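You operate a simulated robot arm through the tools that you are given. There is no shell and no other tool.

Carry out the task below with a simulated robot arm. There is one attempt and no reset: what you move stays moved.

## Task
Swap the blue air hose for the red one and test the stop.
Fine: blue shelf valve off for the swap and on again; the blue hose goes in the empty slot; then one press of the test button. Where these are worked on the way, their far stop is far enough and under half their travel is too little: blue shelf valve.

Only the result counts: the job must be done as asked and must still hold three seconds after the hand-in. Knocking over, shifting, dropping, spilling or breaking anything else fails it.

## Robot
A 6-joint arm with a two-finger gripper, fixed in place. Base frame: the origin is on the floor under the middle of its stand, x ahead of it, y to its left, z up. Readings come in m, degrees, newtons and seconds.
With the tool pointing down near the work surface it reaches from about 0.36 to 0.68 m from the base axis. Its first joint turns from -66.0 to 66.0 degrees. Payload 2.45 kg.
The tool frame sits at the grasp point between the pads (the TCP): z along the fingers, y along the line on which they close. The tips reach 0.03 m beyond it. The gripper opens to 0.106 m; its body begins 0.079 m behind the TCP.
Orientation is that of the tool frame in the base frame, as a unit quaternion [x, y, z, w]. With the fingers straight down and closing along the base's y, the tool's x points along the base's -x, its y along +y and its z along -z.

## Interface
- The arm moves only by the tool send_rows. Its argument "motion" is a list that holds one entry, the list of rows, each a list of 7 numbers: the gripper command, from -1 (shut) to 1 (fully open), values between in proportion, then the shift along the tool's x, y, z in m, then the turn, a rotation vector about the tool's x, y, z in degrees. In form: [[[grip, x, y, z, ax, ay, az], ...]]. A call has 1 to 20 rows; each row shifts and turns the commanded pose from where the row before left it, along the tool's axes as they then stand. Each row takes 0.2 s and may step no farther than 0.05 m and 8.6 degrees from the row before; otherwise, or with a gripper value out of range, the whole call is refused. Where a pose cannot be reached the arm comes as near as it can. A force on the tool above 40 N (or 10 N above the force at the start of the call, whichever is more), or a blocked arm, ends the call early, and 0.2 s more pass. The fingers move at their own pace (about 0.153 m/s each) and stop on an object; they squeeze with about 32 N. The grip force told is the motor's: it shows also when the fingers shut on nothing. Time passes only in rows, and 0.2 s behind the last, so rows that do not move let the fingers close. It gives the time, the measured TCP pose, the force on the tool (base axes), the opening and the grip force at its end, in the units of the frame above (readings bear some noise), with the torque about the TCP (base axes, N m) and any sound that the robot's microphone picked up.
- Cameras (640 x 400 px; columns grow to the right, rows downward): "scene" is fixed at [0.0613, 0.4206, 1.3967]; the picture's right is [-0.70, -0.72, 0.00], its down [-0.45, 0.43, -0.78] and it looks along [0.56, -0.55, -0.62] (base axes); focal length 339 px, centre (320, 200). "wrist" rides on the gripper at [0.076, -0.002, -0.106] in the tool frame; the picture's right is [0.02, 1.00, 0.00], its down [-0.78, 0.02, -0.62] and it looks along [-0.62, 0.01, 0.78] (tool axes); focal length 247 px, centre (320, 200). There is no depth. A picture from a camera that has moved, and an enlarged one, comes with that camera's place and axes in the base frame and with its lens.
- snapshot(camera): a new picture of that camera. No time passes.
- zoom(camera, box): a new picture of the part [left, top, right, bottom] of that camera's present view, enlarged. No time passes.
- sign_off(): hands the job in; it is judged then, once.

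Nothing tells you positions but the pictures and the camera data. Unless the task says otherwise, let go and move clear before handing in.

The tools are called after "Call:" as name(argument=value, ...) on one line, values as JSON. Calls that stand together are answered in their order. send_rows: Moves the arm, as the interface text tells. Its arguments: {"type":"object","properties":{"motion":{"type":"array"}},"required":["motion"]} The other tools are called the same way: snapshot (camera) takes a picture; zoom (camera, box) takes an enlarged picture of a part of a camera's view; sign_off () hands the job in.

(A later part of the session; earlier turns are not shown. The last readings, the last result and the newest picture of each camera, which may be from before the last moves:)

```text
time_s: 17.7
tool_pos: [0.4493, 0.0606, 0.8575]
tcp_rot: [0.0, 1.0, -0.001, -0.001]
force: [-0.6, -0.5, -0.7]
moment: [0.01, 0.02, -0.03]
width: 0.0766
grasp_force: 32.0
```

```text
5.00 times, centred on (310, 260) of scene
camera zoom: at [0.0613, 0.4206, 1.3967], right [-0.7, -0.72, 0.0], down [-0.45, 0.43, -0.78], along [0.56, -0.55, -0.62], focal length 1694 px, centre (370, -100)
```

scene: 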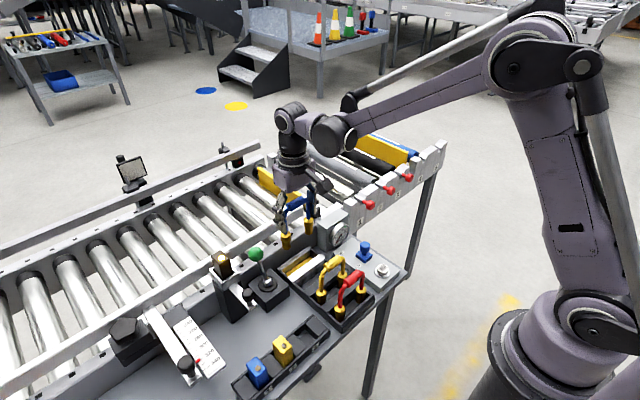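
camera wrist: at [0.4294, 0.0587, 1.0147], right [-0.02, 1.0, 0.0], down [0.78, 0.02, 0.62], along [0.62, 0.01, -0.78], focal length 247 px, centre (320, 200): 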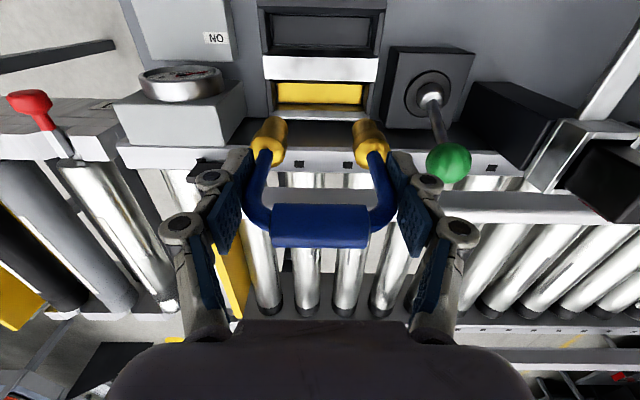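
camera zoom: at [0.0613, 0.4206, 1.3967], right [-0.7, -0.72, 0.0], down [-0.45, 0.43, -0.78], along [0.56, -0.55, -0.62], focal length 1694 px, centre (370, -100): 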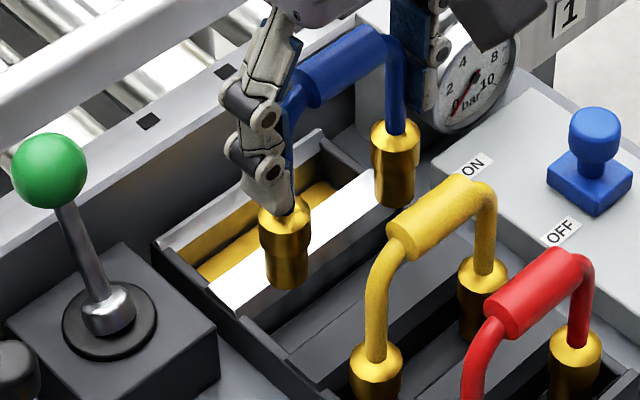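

The hose is aligned to within about 1 mm. I'll lower it into the trough, slowing near the end.

Call:
send_rows(motion=[[[-1, 0.001, 0, 0.01, 0, 0, 0], [-1, 0, 0, 0.01, 0, 0, 0], [-1, 0, 0, 0.01, 0, 0, 0], [-1, 0, 0, 0.008, 0, 0, 0], [-1, 0, 0, 0.005, 0, 0, 0], [-1, 0, 0, 0, 0, 0, 0]]])

Call:
zoom(camera="wrist", box=[230, 30, 410, 190])

Call:
zoom(camera="scene", box=[275, 220, 345, 300])

```text
time_s: 19.1
tool_pos: [0.4486, 0.0604, 0.8154]
tcp_rot: [0.0, 1.0, -0.001, -0.001]
force: [-0.6, -0.5, -1.4]
moment: [-0.03, 0.0, 0.01]
width: 0.0767
grasp_force: 31.8
```

```text
2.50 times, centred on (320, 110) of wrist
camera zoom: at [0.3723, 0.0583, 0.9217], right [-0.02, 1.0, 0.0], down [0.78, 0.02, 0.62], along [0.62, 0.01, -0.78], focal length 617 px, centre (320, 425)
```

zoom: 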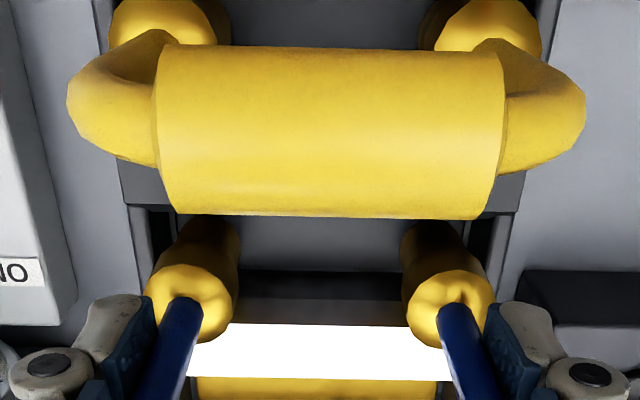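

```text
5.00 times, centred on (310, 260) of scene
camera zoom: at [0.0613, 0.4206, 1.3967], right [-0.7, -0.72, 0.0], down [-0.45, 0.43, -0.78], along [0.56, -0.55, -0.62], focal length 1694 px, centre (370, -100)
```

zoom: 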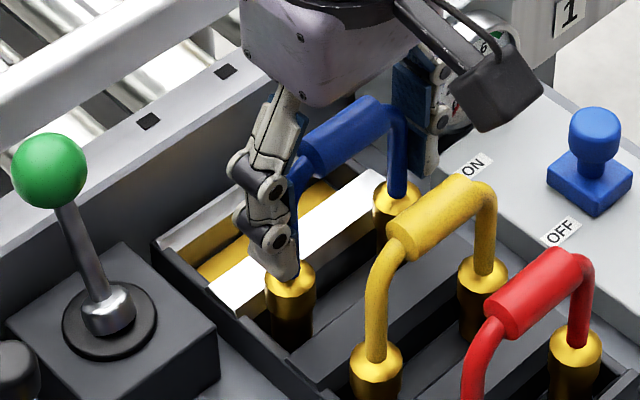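

No contact yet. I'll lower the last millimetres slowly and watch the force.

Call:
send_rows(motion=[[[-1, 0, 0, 0.002, 0, 0, 0], [-1, 0, 0, 0.002, 0, 0, 0], [-1, 0, 0, 0.0015, 0, 0, 0], [-1, 0, 0, 0, 0, 0, 0]]])

```text
time_s: 20.1
tool_pos: [0.4476, 0.0602, 0.8099]
tcp_rot: [0.0, 1.0, -0.001, -0.001]
force: [0.8, 0.8, -1.2]
moment: [-0.05, -0.02, 0.02]
width: 0.0767
grasp_force: 31.7
```

Call:
send_rows(motion=[[[-1, 0, 0, 0.001, 0, 0, 0], [-1, 0, 0, 0.001, 0, 0, 0], [-1, 0, 0, 0, 0, 0, 0]]])

Call:
zoom(camera="scene", box=[275, 220, 345, 300])

```text
time_s: 20.9
tool_pos: [0.4484, 0.0596, 0.8084]
tcp_rot: [0.001, 1.0, -0.001, 0.0]
force: [0.2, -0.8, 22.5]
moment: [0.04, -0.06, -0.02]
width: 0.077
grasp_force: 31.8
```

```text
5.00 times, centred on (310, 260) of scene
camera zoom: at [0.061, 0.4206, 1.3967], right [-0.7, -0.72, 0.0], down [-0.45, 0.43, -0.78], along [0.56, -0.55, -0.62], focal length 1694 px, centre (370, -100)
```

zoom: 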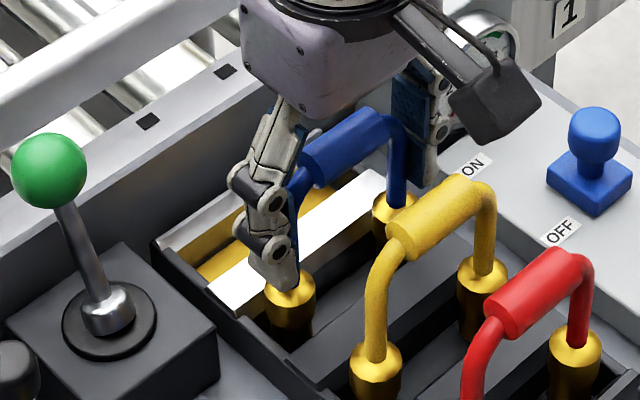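

The hose is seated at the same height as it sat originally, with 22 N of contact. I'll ease off, open to 0.094 and rise straight up.

Call:
send_rows(motion=[[[-1, 0, 0, -0.001, 0, 0, 0], [0.3, 0, 0, 0, 0, 0, 0], [0.6, 0, 0, 0, 0, 0, 0], [0.7736, 0, 0, 0, 0, 0, 0], [0.7736, 0, 0, 0, 0, 0, 0], [0.7736, 0, 0, -0.01, 0, 0, 0], [0.7736, 0, 0, -0.02, 0, 0, 0], [0.7736, 0, 0, -0.03, 0, 0, 0], [0.7736, 0, 0, -0.04, 0, 0, 0], [0.7736, 0, 0, 0, 0, 0, 0]]])

Call:
zoom(camera="scene", box=[260, 200, 400, 340])

Call:
snapshot(camera="wrist")

```text
time_s: 23.1
tool_pos: [0.4471, 0.06, 0.9116]
tcp_rot: [0.0, 1.0, -0.001, -0.001]
force: [0.2, 0.1, -0.2]
moment: [0.01, 0.02, 0.02]
width: 0.0941
grasp_force: 0.1
```

```text
2.86 times, centred on (330, 270) of scene
camera zoom: at [0.0613, 0.4206, 1.3967], right [-0.7, -0.72, 0.0], down [-0.45, 0.43, -0.78], along [0.56, -0.55, -0.62], focal length 968 px, centre (291, 0)
```

zoom: 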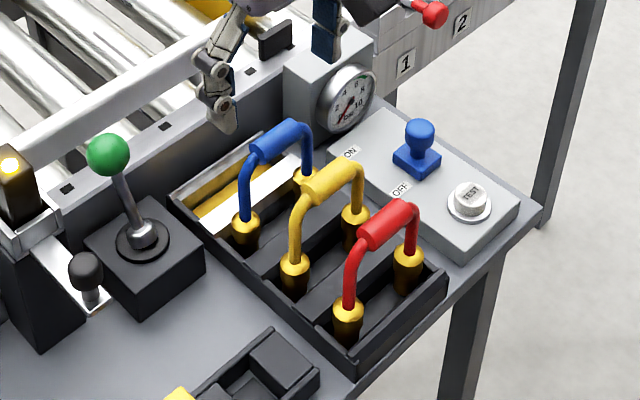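

```text
taken
camera wrist: at [0.3725, 0.0587, 1.016], right [-0.02, 1.0, 0.0], down [0.78, 0.02, 0.62], along [0.62, 0.01, -0.78], focal length 247 px, centre (320, 200)
```

wrist: 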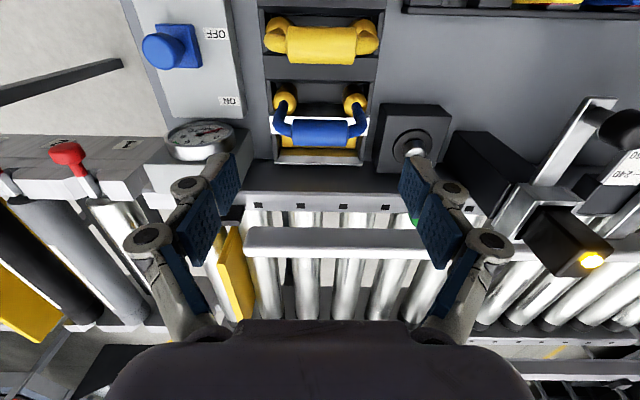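

Blue now stands in the formerly empty slot. Next is the red hose at x≈0.336, which is close to the inner reach limit, so I'll move over it high up and see whether the arm gets there.

Call:
send_rows(motion=[[[0.7736, 0.0277, 0, -0.005, 0, 0, 0], [0.7736, 0.0277, 0, -0.005, 0, 0, 0], [0.7736, 0.0277, 0, -0.005, 0, 0, 0], [0.7736, 0.0277, 0, -0.005, 0, 0, 0], [0.7736, 0, 0, 0, 0, 0, 0]]])

Call:
snapshot(camera="wrist")

Call:
snapshot(camera="scene")

```text
time_s: 24.3
tool_pos: [0.3363, 0.0609, 0.9278]
tcp_rot: [0.0, 1.0, 0.0, -0.001]
force: [-0.2, -0.9, 0.0]
moment: [0.02, 0.03, 0.03]
width: 0.0939
grasp_force: 0.1
```

```text
taken
camera wrist: at [0.2613, 0.0592, 1.0352], right [-0.02, 1.0, 0.0], down [0.78, 0.02, 0.62], along [0.62, 0.01, -0.78], focal length 247 px, centre (320, 200)
```

wrist: 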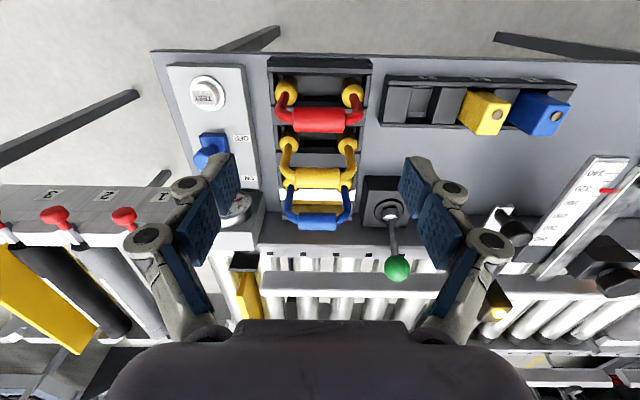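

```text
taken
```

scene: 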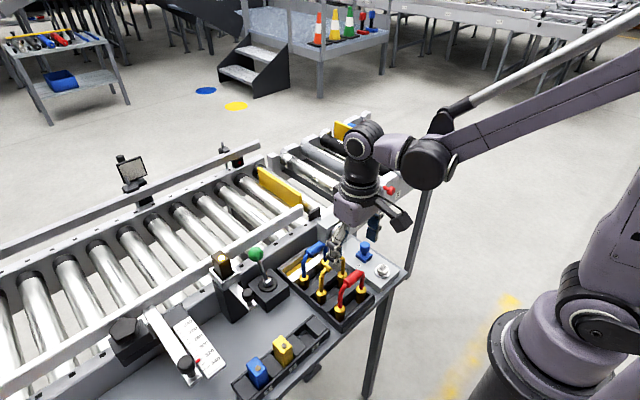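

The arm reaches x=0.336 with the tool vertical. I'll descend partway over red and check pose and alignment.

Call:
send_rows(motion=[[[0.7736, 0, -0.0005, 0.02, 0, 0, 0], [0.7736, 0, 0, 0.02, 0, 0, 0], [0.7736, 0, 0, 0.02, 0, 0, 0], [0.7736, 0, 0, 0.014, 0, 0, 0], [0.7736, 0, 0, 0, 0, 0, 0]]])

Call:
snapshot(camera="wrist")

Call:
zoom(camera="scene", box=[290, 200, 410, 320])

```text
time_s: 25.5
tool_pos: [0.3368, 0.0591, 0.8544]
tcp_rot: [0.001, 1.0, 0.0, -0.001]
force: [-0.2, 0.3, 0.6]
moment: [0.01, 0.02, -0.01]
width: 0.094
grasp_force: 0.1
```

```text
taken
camera wrist: at [0.262, 0.0581, 0.9609], right [-0.02, 1.0, 0.0], down [0.78, 0.02, 0.62], along [0.62, 0.01, -0.78], focal length 247 px, centre (320, 200)
```

wrist: 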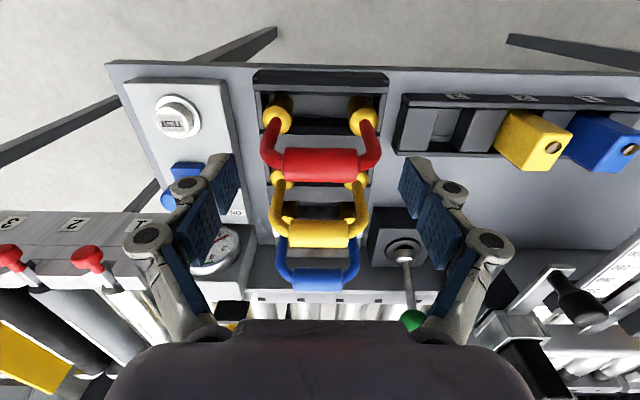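

```text
3.33 times, centred on (350, 260) of scene
camera zoom: at [0.0613, 0.4206, 1.3967], right [-0.7, -0.72, 0.0], down [-0.45, 0.43, -0.78], along [0.56, -0.55, -0.62], focal length 1129 px, centre (220, 0)
```

zoom: 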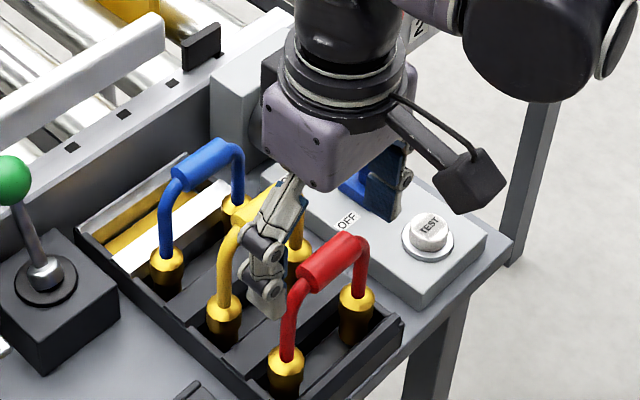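

The red hose is 2–3 mm closer to the robot than my TCP. I'll correct that, descend to z≈0.809 and check before closing.

Call:
send_rows(motion=[[[0.7736, 0.0025, 0, 0.015, 0, 0, 0], [0.7736, 0, 0, 0.015, 0, 0, 0], [0.7736, 0, 0, 0.0155, 0, 0, 0], [0.7736, 0, 0, 0, 0, 0, 0]]])

Call:
snapshot(camera="wrist")

Call:
zoom(camera="scene", box=[290, 200, 410, 320])

```text
time_s: 26.5
tool_pos: [0.3352, 0.0602, 0.8095]
tcp_rot: [-0.001, 1.0, -0.001, 0.0]
force: [-0.2, -0.6, -0.4]
moment: [0.02, -0.02, -0.01]
width: 0.0939
grasp_force: 0.1
```

```text
taken
camera wrist: at [0.2589, 0.0581, 0.9157], right [-0.02, 1.0, 0.0], down [0.78, 0.02, 0.62], along [0.62, 0.01, -0.78], focal length 247 px, centre (320, 200)
```

wrist: 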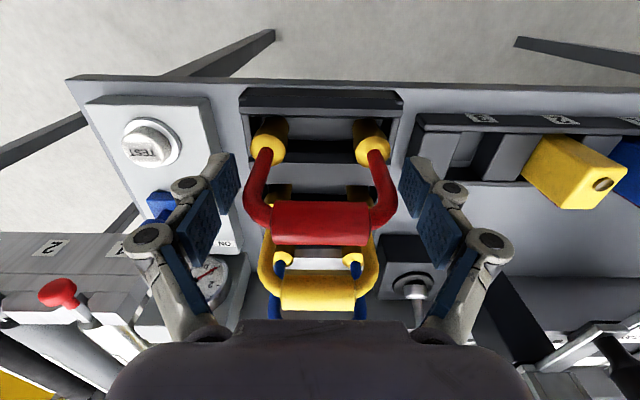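

```text
3.33 times, centred on (350, 260) of scene
camera zoom: at [0.0613, 0.4206, 1.3967], right [-0.7, -0.72, 0.0], down [-0.45, 0.43, -0.78], along [0.56, -0.55, -0.62], focal length 1129 px, centre (220, 0)
```

zoom: 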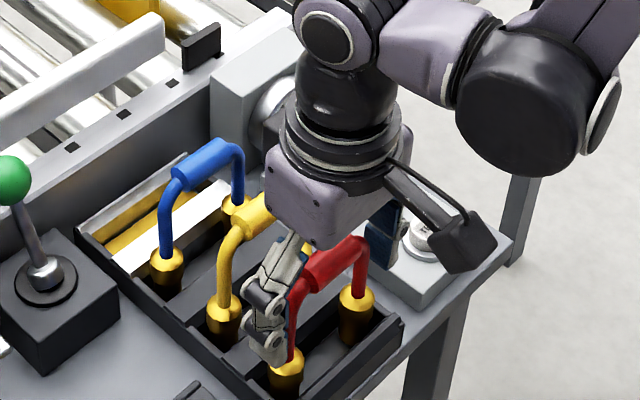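

The picture matches the earlier blue grip almost exactly, so the relative pose is the same. I'll close and lift.

Call:
send_rows(motion=[[[0.65, 0, 0, 0, 0, 0, 0], [0.55, 0, 0, 0, 0, 0, 0], [0.4, 0, 0, 0, 0, 0, 0], [0.0, 0, 0, 0, 0, 0, 0], [-1, 0, 0, 0, 0, 0, 0], [-1, 0, 0, 0, 0, 0, 0]]])

Call:
send_rows(motion=[[[-1, 0, 0, -0.005, 0, 0, 0], [-1, 0, 0, -0.01, 0, 0, 0], [-1, 0, 0, -0.01, 0, 0, 0], [-1, 0, 0, -0.015, 0, 0, 0], [-1, 0, 0, -0.02, 0, 0, 0], [-1, 0, 0, -0.02, 0, 0, 0], [-1, 0, 0, -0.02, 0, 0, 0], [-1, 0, 0, -0.02, 0, 0, 0], [-1, 0, 0, -0.02, 0, 0, 0], [-1, 0, 0, -0.02, 0, 0, 0], [-1, 0, 0, 0, 0, 0, 0]]])

Call:
snapshot(camera="wrist")

Call:
snapshot(camera="scene")

```text
time_s: 27.9
tool_pos: [0.335, 0.0603, 0.8094]
tcp_rot: [0.001, 1.0, -0.001, 0.0]
force: [1.1, 0.6, 21.1]
moment: [0.11, -0.02, -0.04]
width: 0.0767
grasp_force: 32.2
```

```text
time_s: 30.3
tool_pos: [0.3365, 0.059, 0.9705]
tcp_rot: [0.0, 1.0, -0.002, 0.0]
force: [-1.0, -0.3, -1.4]
moment: [0.02, 0.0, 0.02]
width: 0.0765
grasp_force: 32.1
```

```text
taken
camera wrist: at [0.2602, 0.0583, 1.0761], right [-0.02, 1.0, 0.0], down [0.78, 0.02, 0.62], along [0.62, 0.01, -0.78], focal length 247 px, centre (320, 200)
```

wrist: 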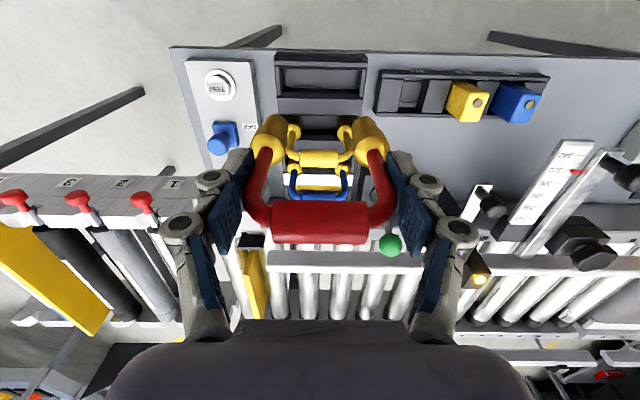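

```text
taken
```

scene: 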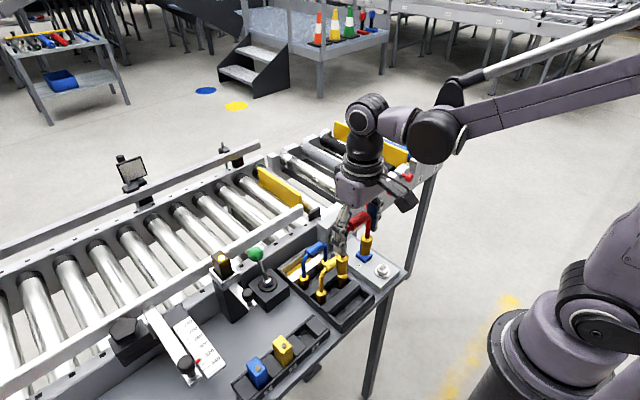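

The red hose is up, with its bottoms about 4 cm above the other handles. I'll carry it over to the active slot at x≈0.505.

Call:
send_rows(motion=[[[-1, -0.0282, 0, 0, 0, 0, 0], [-1, -0.0282, 0, 0, 0, 0, 0], [-1, -0.0282, 0, 0, 0, 0, 0], [-1, -0.0282, 0, 0, 0, 0, 0], [-1, -0.0282, 0, 0, 0, 0, 0], [-1, -0.0282, 0, 0, 0, 0, 0], [-1, 0, 0, 0, 0, 0, 0], [-1, 0, 0, 0, 0, 0, 0]]])

Call:
snapshot(camera="wrist")

Call:
zoom(camera="scene", box=[240, 130, 400, 320])

```text
time_s: 32.1
tool_pos: [0.5042, 0.0611, 0.9696]
tcp_rot: [0.001, 1.0, 0.0, -0.001]
force: [0.6, -0.8, -1.2]
moment: [-0.02, -0.01, 0.03]
width: 0.0766
grasp_force: 32.0
```

```text
taken
camera wrist: at [0.4285, 0.0585, 1.0756], right [-0.02, 1.0, 0.0], down [0.78, 0.02, 0.62], along [0.62, 0.01, -0.78], focal length 247 px, centre (320, 200)
```

wrist: 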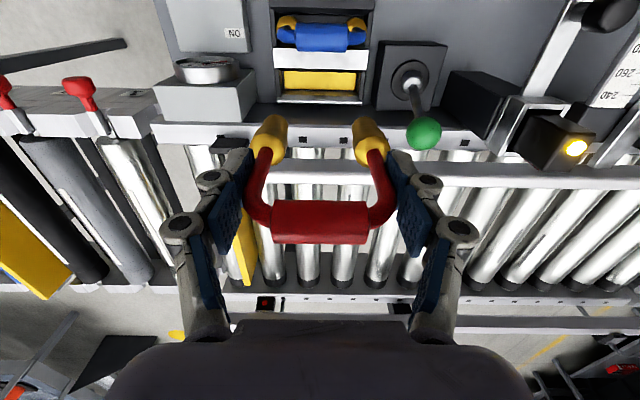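

```text
2.11 times, centred on (320, 225) of scene
camera zoom: at [0.0613, 0.4206, 1.3967], right [-0.7, -0.72, 0.0], down [-0.45, 0.43, -0.78], along [0.56, -0.55, -0.62], focal length 713 px, centre (320, 147)
```

zoom: 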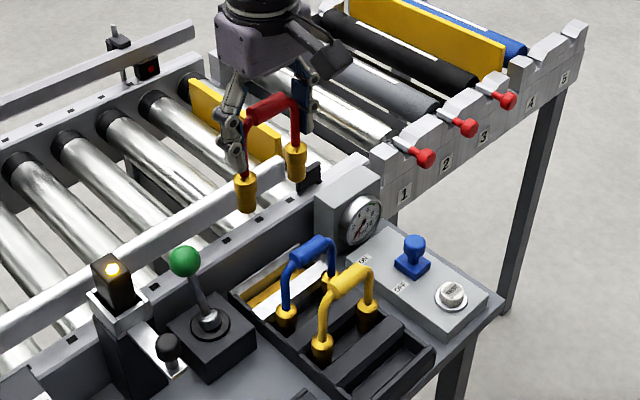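

I'm over the active slot with red. I'll descend to just above the bars and check.

Call:
send_rows(motion=[[[-1, -0.0007, 0, 0.025, 0, 0, 0], [-1, 0, 0, 0.025, 0, 0, 0], [-1, 0, 0, 0.025, 0, 0, 0], [-1, 0, 0, 0.02, 0, 0, 0], [-1, 0, 0, 0.015, 0, 0, 0], [-1, 0, 0, 0, 0, 0, 0]]])

Call:
zoom(camera="wrist", box=[230, 30, 410, 190])

Call:
zoom(camera="scene", box=[255, 200, 345, 300])

```text
time_s: 33.5
tool_pos: [0.5049, 0.0602, 0.8585]
tcp_rot: [0.001, 1.0, -0.001, -0.001]
force: [-0.3, 0.9, -0.8]
moment: [0.03, 0.02, -0.01]
width: 0.0765
grasp_force: 32.3
```

```text
2.50 times, centred on (320, 110) of wrist
camera zoom: at [0.4294, 0.058, 0.9652], right [-0.02, 1.0, 0.0], down [0.78, 0.02, 0.62], along [0.62, 0.01, -0.78], focal length 617 px, centre (320, 425)
```

zoom: 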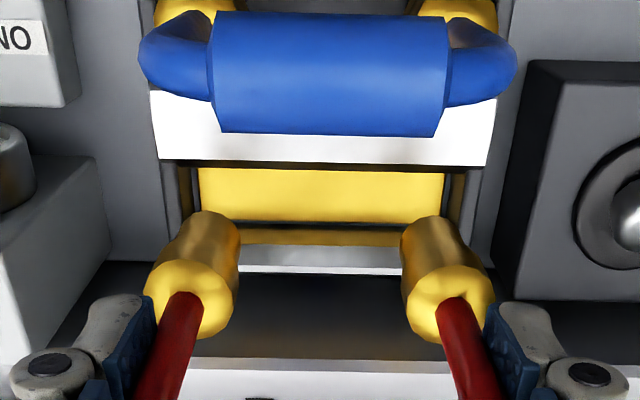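

```text
4.00 times, centred on (300, 250) of scene
camera zoom: at [0.0613, 0.4206, 1.3967], right [-0.7, -0.72, 0.0], down [-0.45, 0.43, -0.78], along [0.56, -0.55, -0.62], focal length 1355 px, centre (400, 0)
```

zoom: 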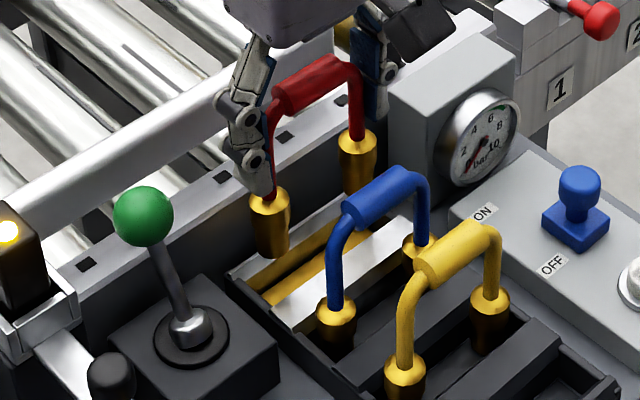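

The view matches the geometry of the earlier placement. I'll lower red into the active slot, slowing near the bottom.

Call:
send_rows(motion=[[[-1, 0.0003, 0, 0.01, 0, 0, 0], [-1, 0, 0, 0.01, 0, 0, 0], [-1, 0, 0, 0.01, 0, 0, 0], [-1, 0, 0, 0.008, 0, 0, 0], [-1, 0, 0, 0.005, 0, 0, 0], [-1, 0, 0, 0.002, 0, 0, 0], [-1, 0, 0, 0, 0, 0, 0]]])

Call:
zoom(camera="wrist", box=[230, 30, 410, 190])

Call:
zoom(camera="scene", box=[255, 200, 345, 300])

```text
time_s: 35.1
tool_pos: [0.5039, 0.0607, 0.8137]
tcp_rot: [0.0, 1.0, 0.0, 0.0]
force: [-0.6, 0.8, -1.8]
moment: [0.02, -0.02, 0.0]
width: 0.0763
grasp_force: 31.4
```

```text
2.50 times, centred on (320, 110) of wrist
camera zoom: at [0.4287, 0.0579, 0.9202], right [-0.02, 1.0, 0.0], down [0.78, 0.02, 0.62], along [0.62, 0.01, -0.78], focal length 617 px, centre (320, 425)
```

zoom: 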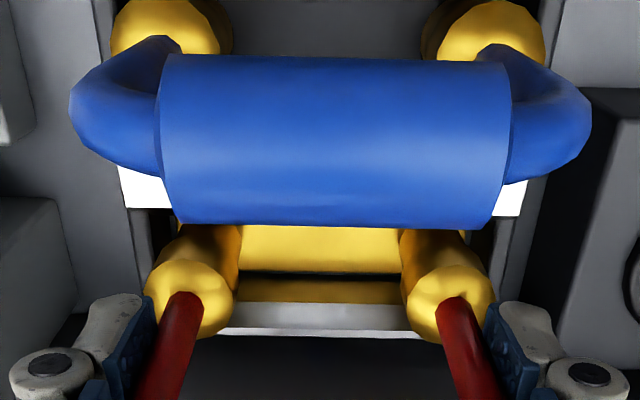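

```text
4.00 times, centred on (300, 250) of scene
camera zoom: at [0.0613, 0.4206, 1.3967], right [-0.7, -0.72, 0.0], down [-0.45, 0.43, -0.78], along [0.56, -0.55, -0.62], focal length 1355 px, centre (400, 0)
```

zoom: 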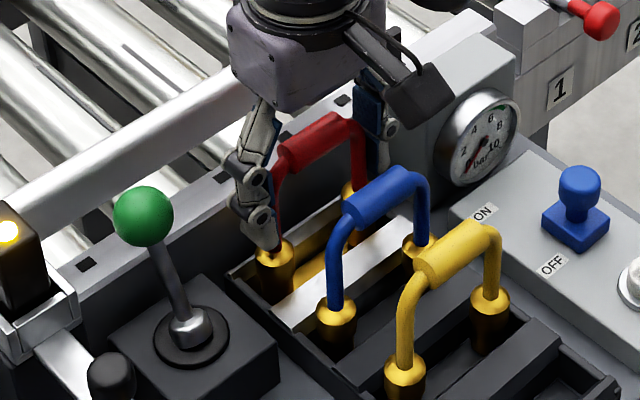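

Red is inside the slot with no contact force yet, so I'll continue down in 1 mm steps.

Call:
send_rows(motion=[[[-1, 0, 0, 0.0015, 0, 0, 0], [-1, 0, 0, 0.001, 0, 0, 0], [-1, 0, 0, 0.001, 0, 0, 0], [-1, 0, 0, 0, 0, 0, 0]]])

```text
time_s: 36.1
tool_pos: [0.5048, 0.0607, 0.8106]
tcp_rot: [0.0, 1.0, -0.001, -0.001]
force: [-0.7, -0.5, -1.2]
moment: [0.0, 0.04, 0.0]
width: 0.0762
grasp_force: 31.9
```

Call:
send_rows(motion=[[[-1, 0, 0, 0.001, 0, 0, 0], [-1, 0, 0, 0.001, 0, 0, 0], [-1, 0, 0, 0, 0, 0, 0]]])

```text
time_s: 36.9
tool_pos: [0.5048, 0.0595, 0.8093]
tcp_rot: [0.001, 1.0, -0.002, 0.0]
force: [2.0, -2.3, 26.8]
moment: [-0.07, -0.11, 0.01]
width: 0.0765
grasp_force: 31.9
```

Contact is at 27 N and z≈0.809, the same height at which red sat in its own slot, so it is seated. I'll ease off, open and rise.

Call:
send_rows(motion=[[[-1, 0, 0, -0.001, 0, 0, 0], [0.3, 0, 0, 0, 0, 0, 0], [0.6, 0, 0, 0, 0, 0, 0], [0.7736, 0, 0, 0, 0, 0, 0], [0.7736, 0, 0, 0, 0, 0, 0], [0.7736, 0, 0, -0.01, 0, 0, 0], [0.7736, 0, 0, -0.02, 0, 0, 0], [0.7736, 0, 0, -0.03, 0, 0, 0], [0.7736, 0, 0, -0.04, 0, 0, 0], [0.7736, 0, 0, -0.03, 0, 0, 0], [0.7736, 0, 0, 0, 0, 0, 0]]])

Call:
zoom(camera="scene", box=[255, 190, 395, 330])

Call:
snapshot(camera="wrist")

```text
time_s: 39.3
tool_pos: [0.5039, 0.0589, 0.9409]
tcp_rot: [-0.001, 1.0, -0.001, 0.0]
force: [0.0, -0.5, -0.5]
moment: [0.01, 0.01, -0.01]
width: 0.0941
grasp_force: 0.1
```

```text
2.86 times, centred on (325, 260) of scene
camera zoom: at [0.0613, 0.4206, 1.3967], right [-0.7, -0.72, 0.0], down [-0.45, 0.43, -0.78], along [0.56, -0.55, -0.62], focal length 968 px, centre (306, 29)
```

zoom: 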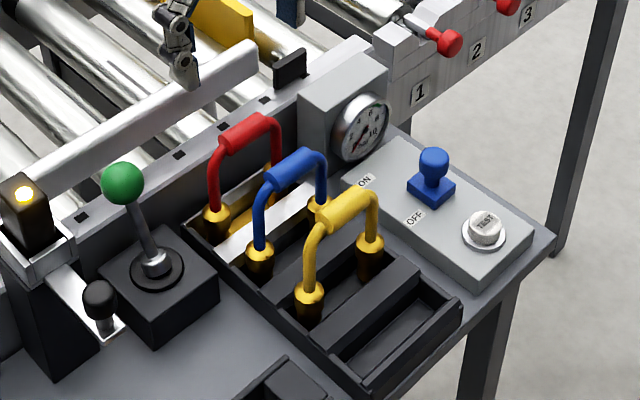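

```text
taken
camera wrist: at [0.4292, 0.0576, 1.047], right [-0.02, 1.0, 0.0], down [0.78, 0.02, 0.62], along [0.62, 0.01, -0.78], focal length 247 px, centre (320, 200)
```

wrist: 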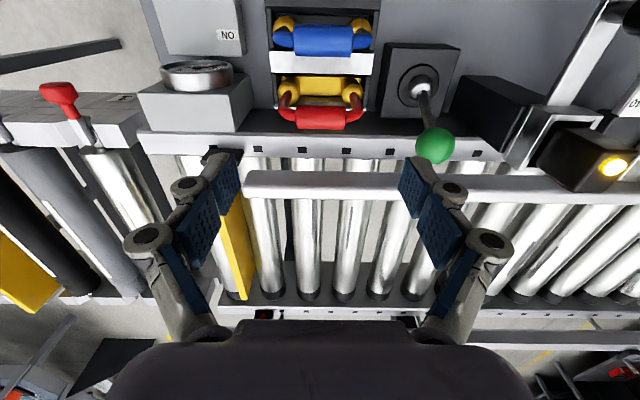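

Red is in the active slot, and blue and yellow stand in the rack. Next I'll go back to the valve to turn it on.

Call:
send_rows(motion=[[[0.7736, 0.02, -0.026, 0, 0, 0, 0], [0.5, 0.02, -0.026, 0, 0, 0, 0], [0.2, 0.02, -0.026, 0, 0, 0, 0], [0.2, 0.02, -0.026, 0, 0, 0, 0], [0.2, 0.02, -0.026, 0, 0, 0, 0], [0.2, 0, 0, 0.03, 0, 0, 0], [0.2, 0, 0, 0, 0, 0, 0]]])

Call:
zoom(camera="wrist", box=[280, 60, 360, 140])

Call:
zoom(camera="scene", box=[345, 225, 395, 285])

Call:
snapshot(camera="wrist")

```text
time_s: 40.9
tool_pos: [0.4041, -0.0695, 0.9088]
tcp_rot: [-0.001, 1.0, -0.001, -0.001]
force: [0.0, -0.1, 0.2]
moment: [0.03, -0.03, 0.01]
width: 0.0634
grasp_force: 0.1
```

```text
5.00 times, centred on (320, 100) of wrist
camera zoom: at [0.3289, -0.0715, 1.0165], right [-0.02, 1.0, 0.0], down [0.78, 0.02, 0.62], along [0.62, 0.01, -0.78], focal length 1235 px, centre (320, 700)
```

zoom: 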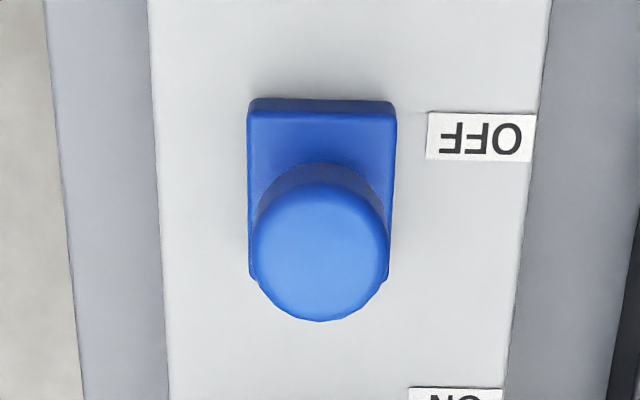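

```text
6.67 times, centred on (370, 255) of scene
camera zoom: at [0.0613, 0.4206, 1.3967], right [-0.7, -0.72, 0.0], down [-0.45, 0.43, -0.78], along [0.56, -0.55, -0.62], focal length 2258 px, centre (-13, -167)
```

zoom: 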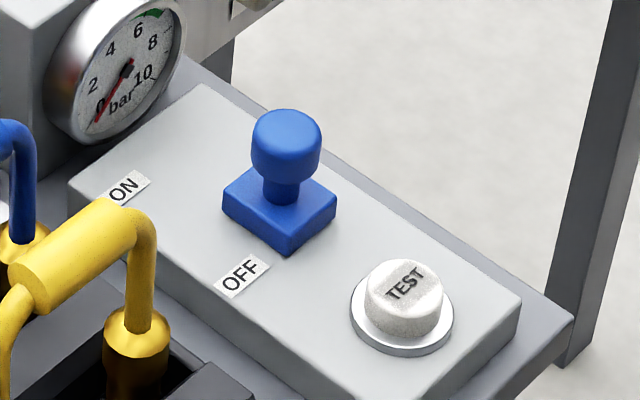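

```text
taken
camera wrist: at [0.3289, -0.0715, 1.0165], right [-0.02, 1.0, 0.0], down [0.78, 0.02, 0.62], along [0.62, 0.01, -0.78], focal length 247 px, centre (320, 200)
```

wrist: 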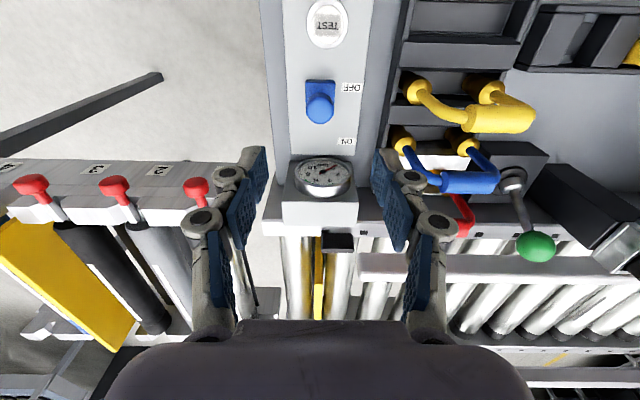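

The knob is at about (0.406, −0.070). I'll shift 2 mm, descend and grip it.

Call:
send_rows(motion=[[[0.2, -0.002, 0, 0.025, 0, 0, 0], [0.2, 0, 0, 0.025, 0, 0, 0], [0.2, 0, 0, 0.025, 0, 0, 0], [0.2, 0, 0, 0.025, 0, 0, 0], [0.2, 0, 0, 0.016, 0, 0, 0], [0.2, 0, 0, 0, 0, 0, 0], [-0.4, 0, 0, 0, 0, 0, 0], [-0.7, 0, 0, 0, 0, 0, 0], [-1, 0, 0, 0, 0, 0, 0], [-1, 0, 0, 0, 0, 0, 0]]])

Call:
snapshot(camera="wrist")

```text
time_s: 43.1
tool_pos: [0.4063, -0.0704, 0.7937]
tcp_rot: [0.0, 1.0, -0.001, -0.001]
force: [-1.2, 4.3, -11.4]
moment: [0.13, -0.06, -0.01]
width: 0.0246
grasp_force: 45.1
```

```text
taken
camera wrist: at [0.3305, -0.0719, 0.9004], right [-0.02, 1.0, 0.0], down [0.78, 0.02, 0.62], along [0.62, 0.01, -0.78], focal length 247 px, centre (320, 200)
```

wrist: 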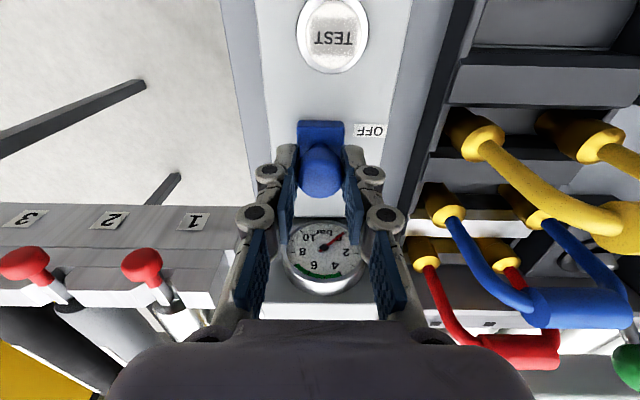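

The knob is gripped, so I'll push it toward ON (base +x) until its stop.

Call:
send_rows(motion=[[[-1, -0.005, 0, 0, 0, 0, 0], [-1, -0.005, 0, 0, 0, 0, 0], [-1, -0.005, 0, 0, 0, 0, 0], [-1, -0.005, 0, 0, 0, 0, 0], [-1, -0.004, 0, 0, 0, 0, 0], [-1, -0.003, 0, 0, 0, 0, 0], [-1, -0.003, 0, 0, 0, 0, 0], [-1, -0.003, 0, 0, 0, 0, 0], [-1, -0.003, 0, 0, 0, 0, 0]]])

Call:
zoom(camera="scene", box=[310, 180, 430, 290])

Call:
snapshot(camera="wrist")

```text
time_s: 45.2
tool_pos: [0.4363, -0.0703, 0.7936]
tcp_rot: [0.001, 1.0, 0.0, -0.009]
force: [-4.6, 1.5, 2.9]
moment: [-0.03, -0.47, 0.02]
width: 0.0248
grasp_force: 45.1
stopped in row 9: the force on the tool passed its limit at 41 N (the readings are from after the stop); the commanded pose is now the measured one
```

```text
3.64 times, centred on (370, 235) of scene
camera zoom: at [0.0612, 0.4207, 1.3967], right [-0.7, -0.72, 0.0], down [-0.45, 0.43, -0.78], along [0.56, -0.55, -0.62], focal length 1232 px, centre (138, 73)
```

zoom: 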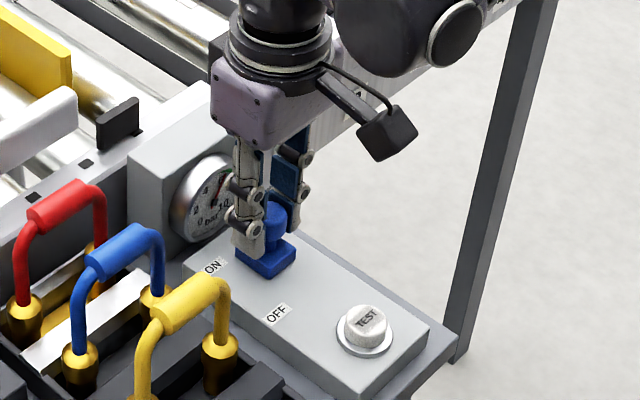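

```text
taken
camera wrist: at [0.3629, -0.0717, 0.9019], right [-0.02, 1.0, 0.0], down [0.79, 0.02, 0.61], along [0.61, 0.01, -0.79], focal length 247 px, centre (320, 200)
```

wrist: 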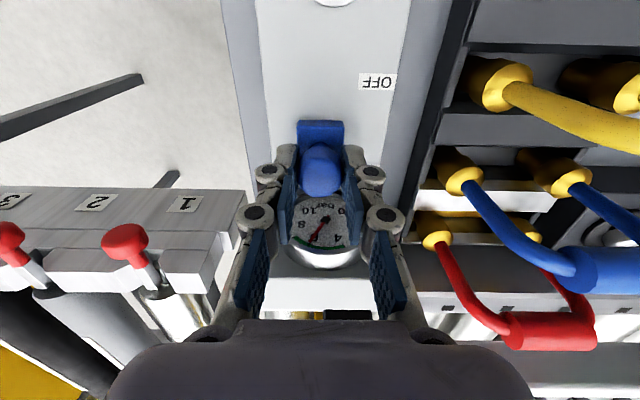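

The valve is back at its ON stop and the gauge is up at about 6 bar. I'll release, rise, straighten the tilt and check.

Call:
send_rows(motion=[[[-0.2, 0, 0, 0, 0, 0, 0], [0.2, 0, 0, 0, 0, 0, 0], [0.2, 0, 0, 0, 0, 0, 0], [0.2, 0, 0, -0.03, 0, 0, 0], [0.2, 0, 0, -0.04, 0, 0, 0], [0.2, 0, 0, -0.04, 0, -1.03, 0], [0.0, 0.025, 0, 0, 0, 0, 0], [-0.5, 0.025, 0, 0, 0, 0, 0], [-1, 0.025, 0, 0, 0, 0, 0], [-1, 0.022, 0, 0, 0, 0, 0], [-1, 0, 0, 0, 0, 0, 0]]])

Call:
zoom(camera="scene", box=[325, 190, 435, 300])

Call:
snapshot(camera="wrist")

Call:
snapshot(camera="scene")

```text
time_s: 47.6
tool_pos: [0.3422, -0.069, 0.9042]
tcp_rot: [-0.001, 1.0, -0.001, 0.001]
force: [0.6, -0.9, -0.2]
moment: [-0.01, 0.0, 0.01]
width: 0.0
grasp_force: 28.3
```

```text
3.64 times, centred on (380, 245) of scene
camera zoom: at [0.0613, 0.4206, 1.3967], right [-0.7, -0.72, 0.0], down [-0.45, 0.43, -0.78], along [0.56, -0.55, -0.62], focal length 1232 px, centre (102, 36)
```

zoom: 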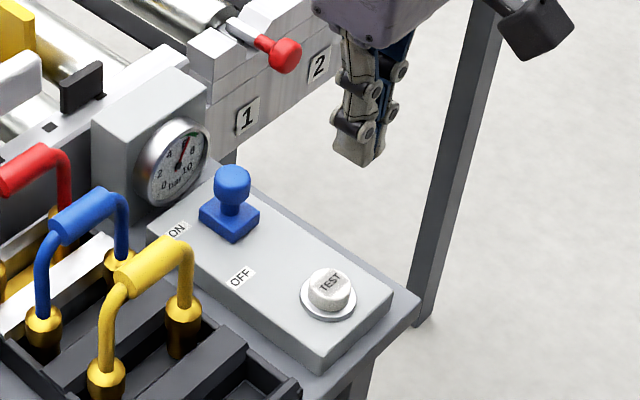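

```text
taken
camera wrist: at [0.2662, -0.0717, 1.0098], right [-0.02, 1.0, 0.0], down [0.78, 0.02, 0.62], along [0.62, 0.01, -0.78], focal length 247 px, centre (320, 200)
```

wrist: 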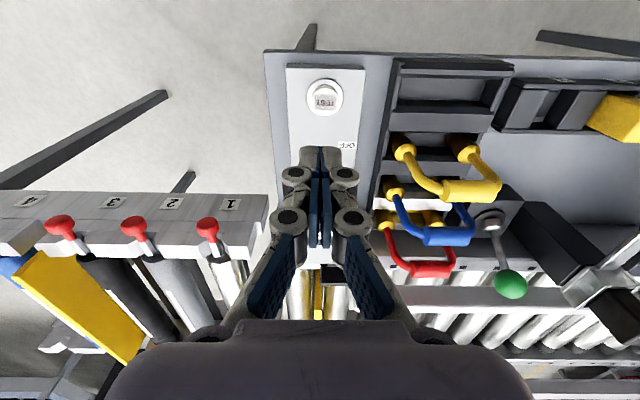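

```text
taken
```

scene: 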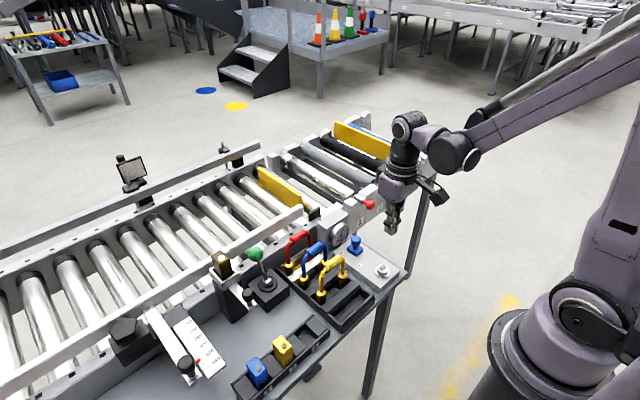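

The gauge reads about 6 bar with the valve at ON. I'll locate the test button precisely for one press with the shut fingertips.

Call:
zoom(camera="wrist", box=[285, 60, 365, 140])

Call:
zoom(camera="scene", box=[360, 250, 400, 290])

Call:
zoom(camera="wrist", box=[260, 130, 380, 250])

```text
5.00 times, centred on (325, 100) of wrist
camera zoom: at [0.2662, -0.0717, 1.0098], right [-0.02, 1.0, 0.0], down [0.78, 0.02, 0.62], along [0.62, 0.01, -0.78], focal length 1235 px, centre (295, 700)
```

zoom: 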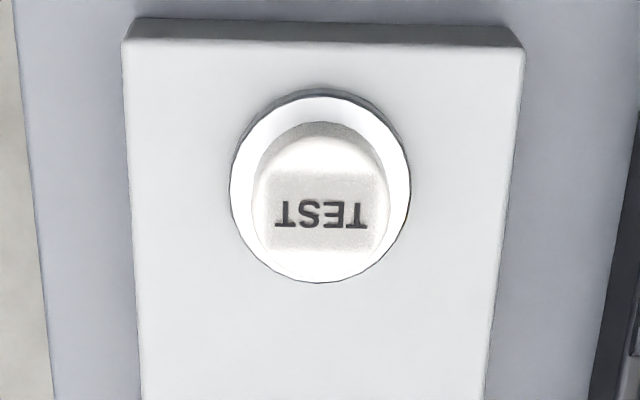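

```text
10.00 times, centred on (380, 270) of scene
camera zoom: at [0.0613, 0.4206, 1.3967], right [-0.7, -0.72, 0.0], down [-0.45, 0.43, -0.78], along [0.56, -0.55, -0.62], focal length 3387 px, centre (-280, -500)
```

zoom: 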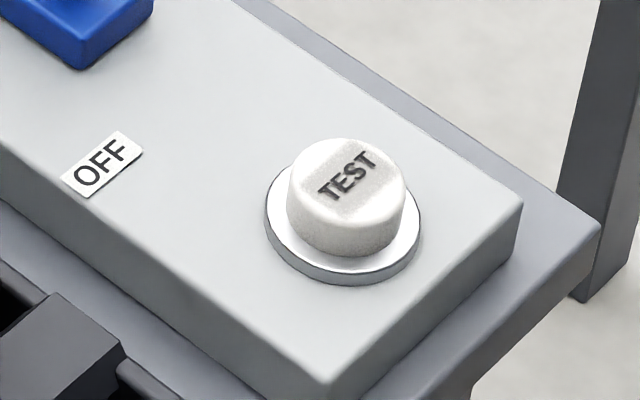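

```text
3.33 times, centred on (320, 190) of wrist
camera zoom: at [0.2662, -0.0717, 1.0098], right [-0.02, 1.0, 0.0], down [0.78, 0.02, 0.62], along [0.62, 0.01, -0.78], focal length 823 px, centre (320, 233)
```

zoom: 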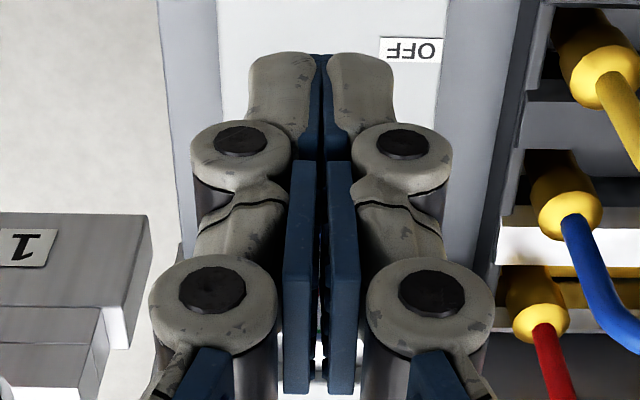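

The button is at about (0.342, −0.065) with its top near z 0.755. I'll shift +4.7 mm in y, descend to about 10 mm above it and check.

Call:
send_rows(motion=[[[-1, 0, 0.0047, 0.025, 0, 0, 0], [-1, 0, 0, 0.025, 0, 0, 0], [-1, 0, 0, 0.025, 0, 0, 0], [-1, 0, 0, 0.02, 0, 0, 0], [-1, 0, 0, 0.01, 0, 0, 0], [-1, 0, 0, 0, 0, 0, 0]]])

Call:
zoom(camera="scene", box=[350, 220, 420, 290])

Call:
zoom(camera="wrist", box=[260, 80, 380, 200])

```text
time_s: 49.0
tool_pos: [0.3423, -0.0656, 0.797]
tcp_rot: [0.0, 1.0, -0.001, 0.002]
force: [-0.2, 0.1, 0.3]
moment: [0.01, 0.0, 0.01]
width: 0.0
grasp_force: 28.6
```

```text
5.71 times, centred on (385, 255) of scene
camera zoom: at [0.0613, 0.4206, 1.3967], right [-0.7, -0.72, 0.0], down [-0.45, 0.43, -0.78], along [0.56, -0.55, -0.62], focal length 1935 px, centre (-51, -114)
```

zoom: 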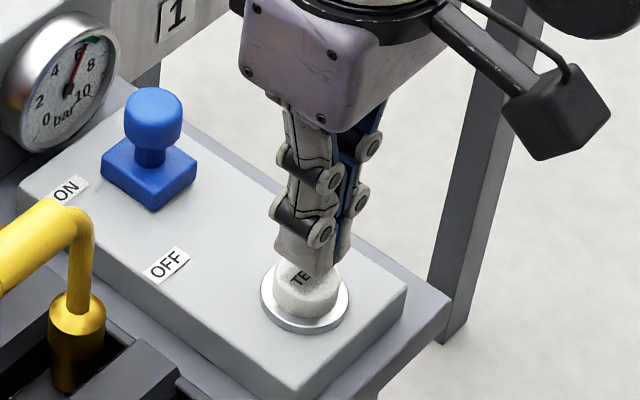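

```text
3.33 times, centred on (320, 140) of wrist
camera zoom: at [0.2668, -0.0672, 0.9044], right [-0.02, 1.0, 0.0], down [0.78, 0.02, 0.62], along [0.62, 0.01, -0.78], focal length 823 px, centre (320, 400)
```

zoom: 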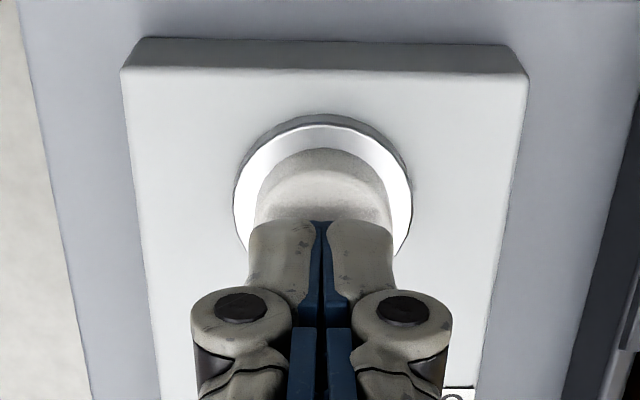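

The fingertips are centred over the button. I'll do a single continuous downward press in small steps.

Call:
send_rows(motion=[[[-1, 0, 0, 0.005, 0, 0, 0], [-1, 0, 0, 0.003, 0, 0, 0], [-1, 0, 0, 0.002, 0, 0, 0], [-1, 0, 0, 0.0015, 0, 0, 0], [-1, 0, 0, 0.0015, 0, 0, 0], [-1, 0, 0, 0.0015, 0, 0, 0], [-1, 0, 0, 0.0015, 0, 0, 0]]])

Call:
zoom(camera="scene", box=[350, 220, 420, 290])

```text
time_s: 50.6
tool_pos: [0.3438, -0.0662, 0.786]
tcp_rot: [0.0, 1.0, -0.001, 0.001]
force: [-0.3, -0.1, 0.9]
moment: [0.0, -0.02, 0.0]
width: 0.0059
grasp_force: 29.0
out of reach, approached as far as the arm can: row 7
```

```text
5.71 times, centred on (385, 255) of scene
camera zoom: at [0.0613, 0.4206, 1.3967], right [-0.7, -0.72, 0.0], down [-0.45, 0.43, -0.78], along [0.56, -0.55, -0.62], focal length 1935 px, centre (-51, -114)
```

zoom: 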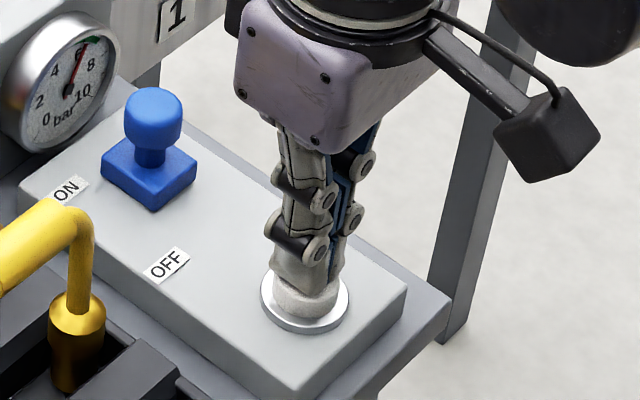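

The arm hit its reach limit at z≈0.786, just at the button's top, with almost no force. I'll check whether the button moved before choosing a tilted approach.

Call:
zoom(camera="scene", box=[360, 250, 400, 290])

Call:
zoom(camera="wrist", box=[260, 80, 380, 200])

```text
10.00 times, centred on (380, 270) of scene
camera zoom: at [0.0613, 0.4206, 1.3967], right [-0.7, -0.72, 0.0], down [-0.45, 0.43, -0.78], along [0.56, -0.55, -0.62], focal length 3387 px, centre (-280, -500)
```

zoom: 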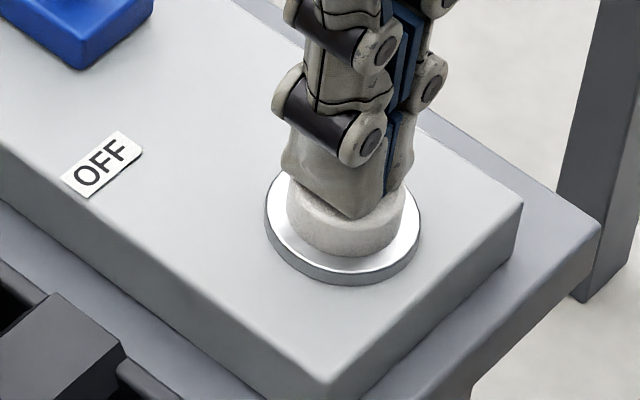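

```text
3.33 times, centred on (320, 140) of wrist
camera zoom: at [0.2679, -0.0673, 0.8922], right [-0.02, 1.0, 0.0], down [0.78, 0.02, 0.62], along [0.62, 0.01, -0.78], focal length 823 px, centre (320, 400)
```

zoom: 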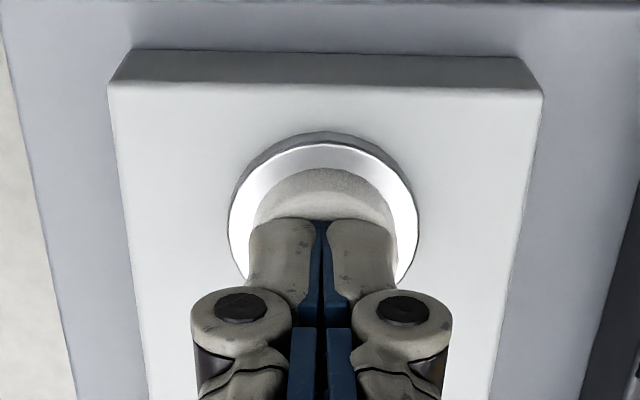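

The button hasn't been pressed (same height, no force, no click). I'll back off 20 mm and tilt the tool 12° so the wrist sits farther out.

Call:
send_rows(motion=[[[-1, 0, 0, -0.01, 0, 0, 0], [-1, 0, 0, -0.012, 0, 0, 0], [-1, 0, 0, 0, 0, 4, 0], [-1, 0, 0, 0, 0, 4, 0], [-1, 0, 0, 0, 0, 4, 0], [-1, 0, 0, 0, 0, 0, 0]]])

Call:
zoom(camera="scene", box=[350, 220, 420, 290])

Call:
zoom(camera="wrist", box=[260, 80, 380, 200])

```text
time_s: 52.0
tool_pos: [0.3436, -0.0666, 0.8091]
tcp_rot: [0.002, 0.995, -0.001, -0.104]
force: [-0.7, -1.3, 0.3]
moment: [-0.02, -0.04, 0.05]
width: 0.0
grasp_force: 28.2
```

```text
5.71 times, centred on (385, 255) of scene
camera zoom: at [0.0613, 0.4206, 1.3967], right [-0.7, -0.72, 0.0], down [-0.45, 0.43, -0.78], along [0.56, -0.55, -0.62], focal length 1935 px, centre (-51, -114)
```

zoom: 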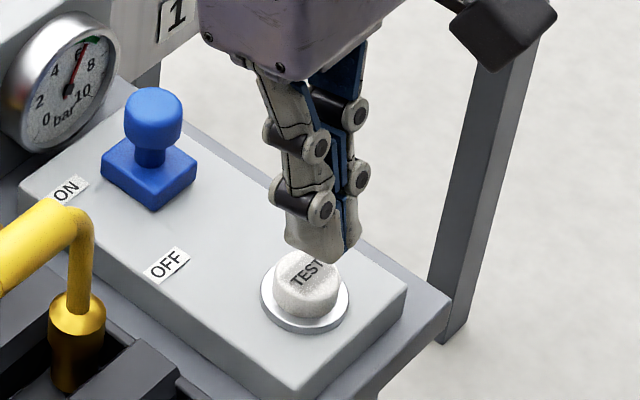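

```text
3.33 times, centred on (320, 140) of wrist
camera zoom: at [0.2915, -0.0676, 0.928], right [-0.02, 1.0, 0.0], down [0.89, 0.02, 0.45], along [0.45, 0.01, -0.9], focal length 823 px, centre (320, 400)
```

zoom: 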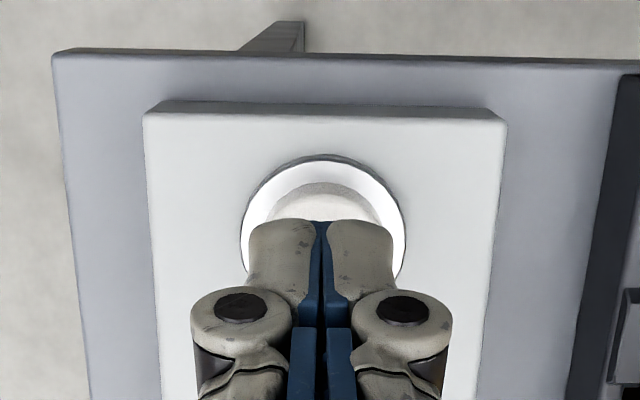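

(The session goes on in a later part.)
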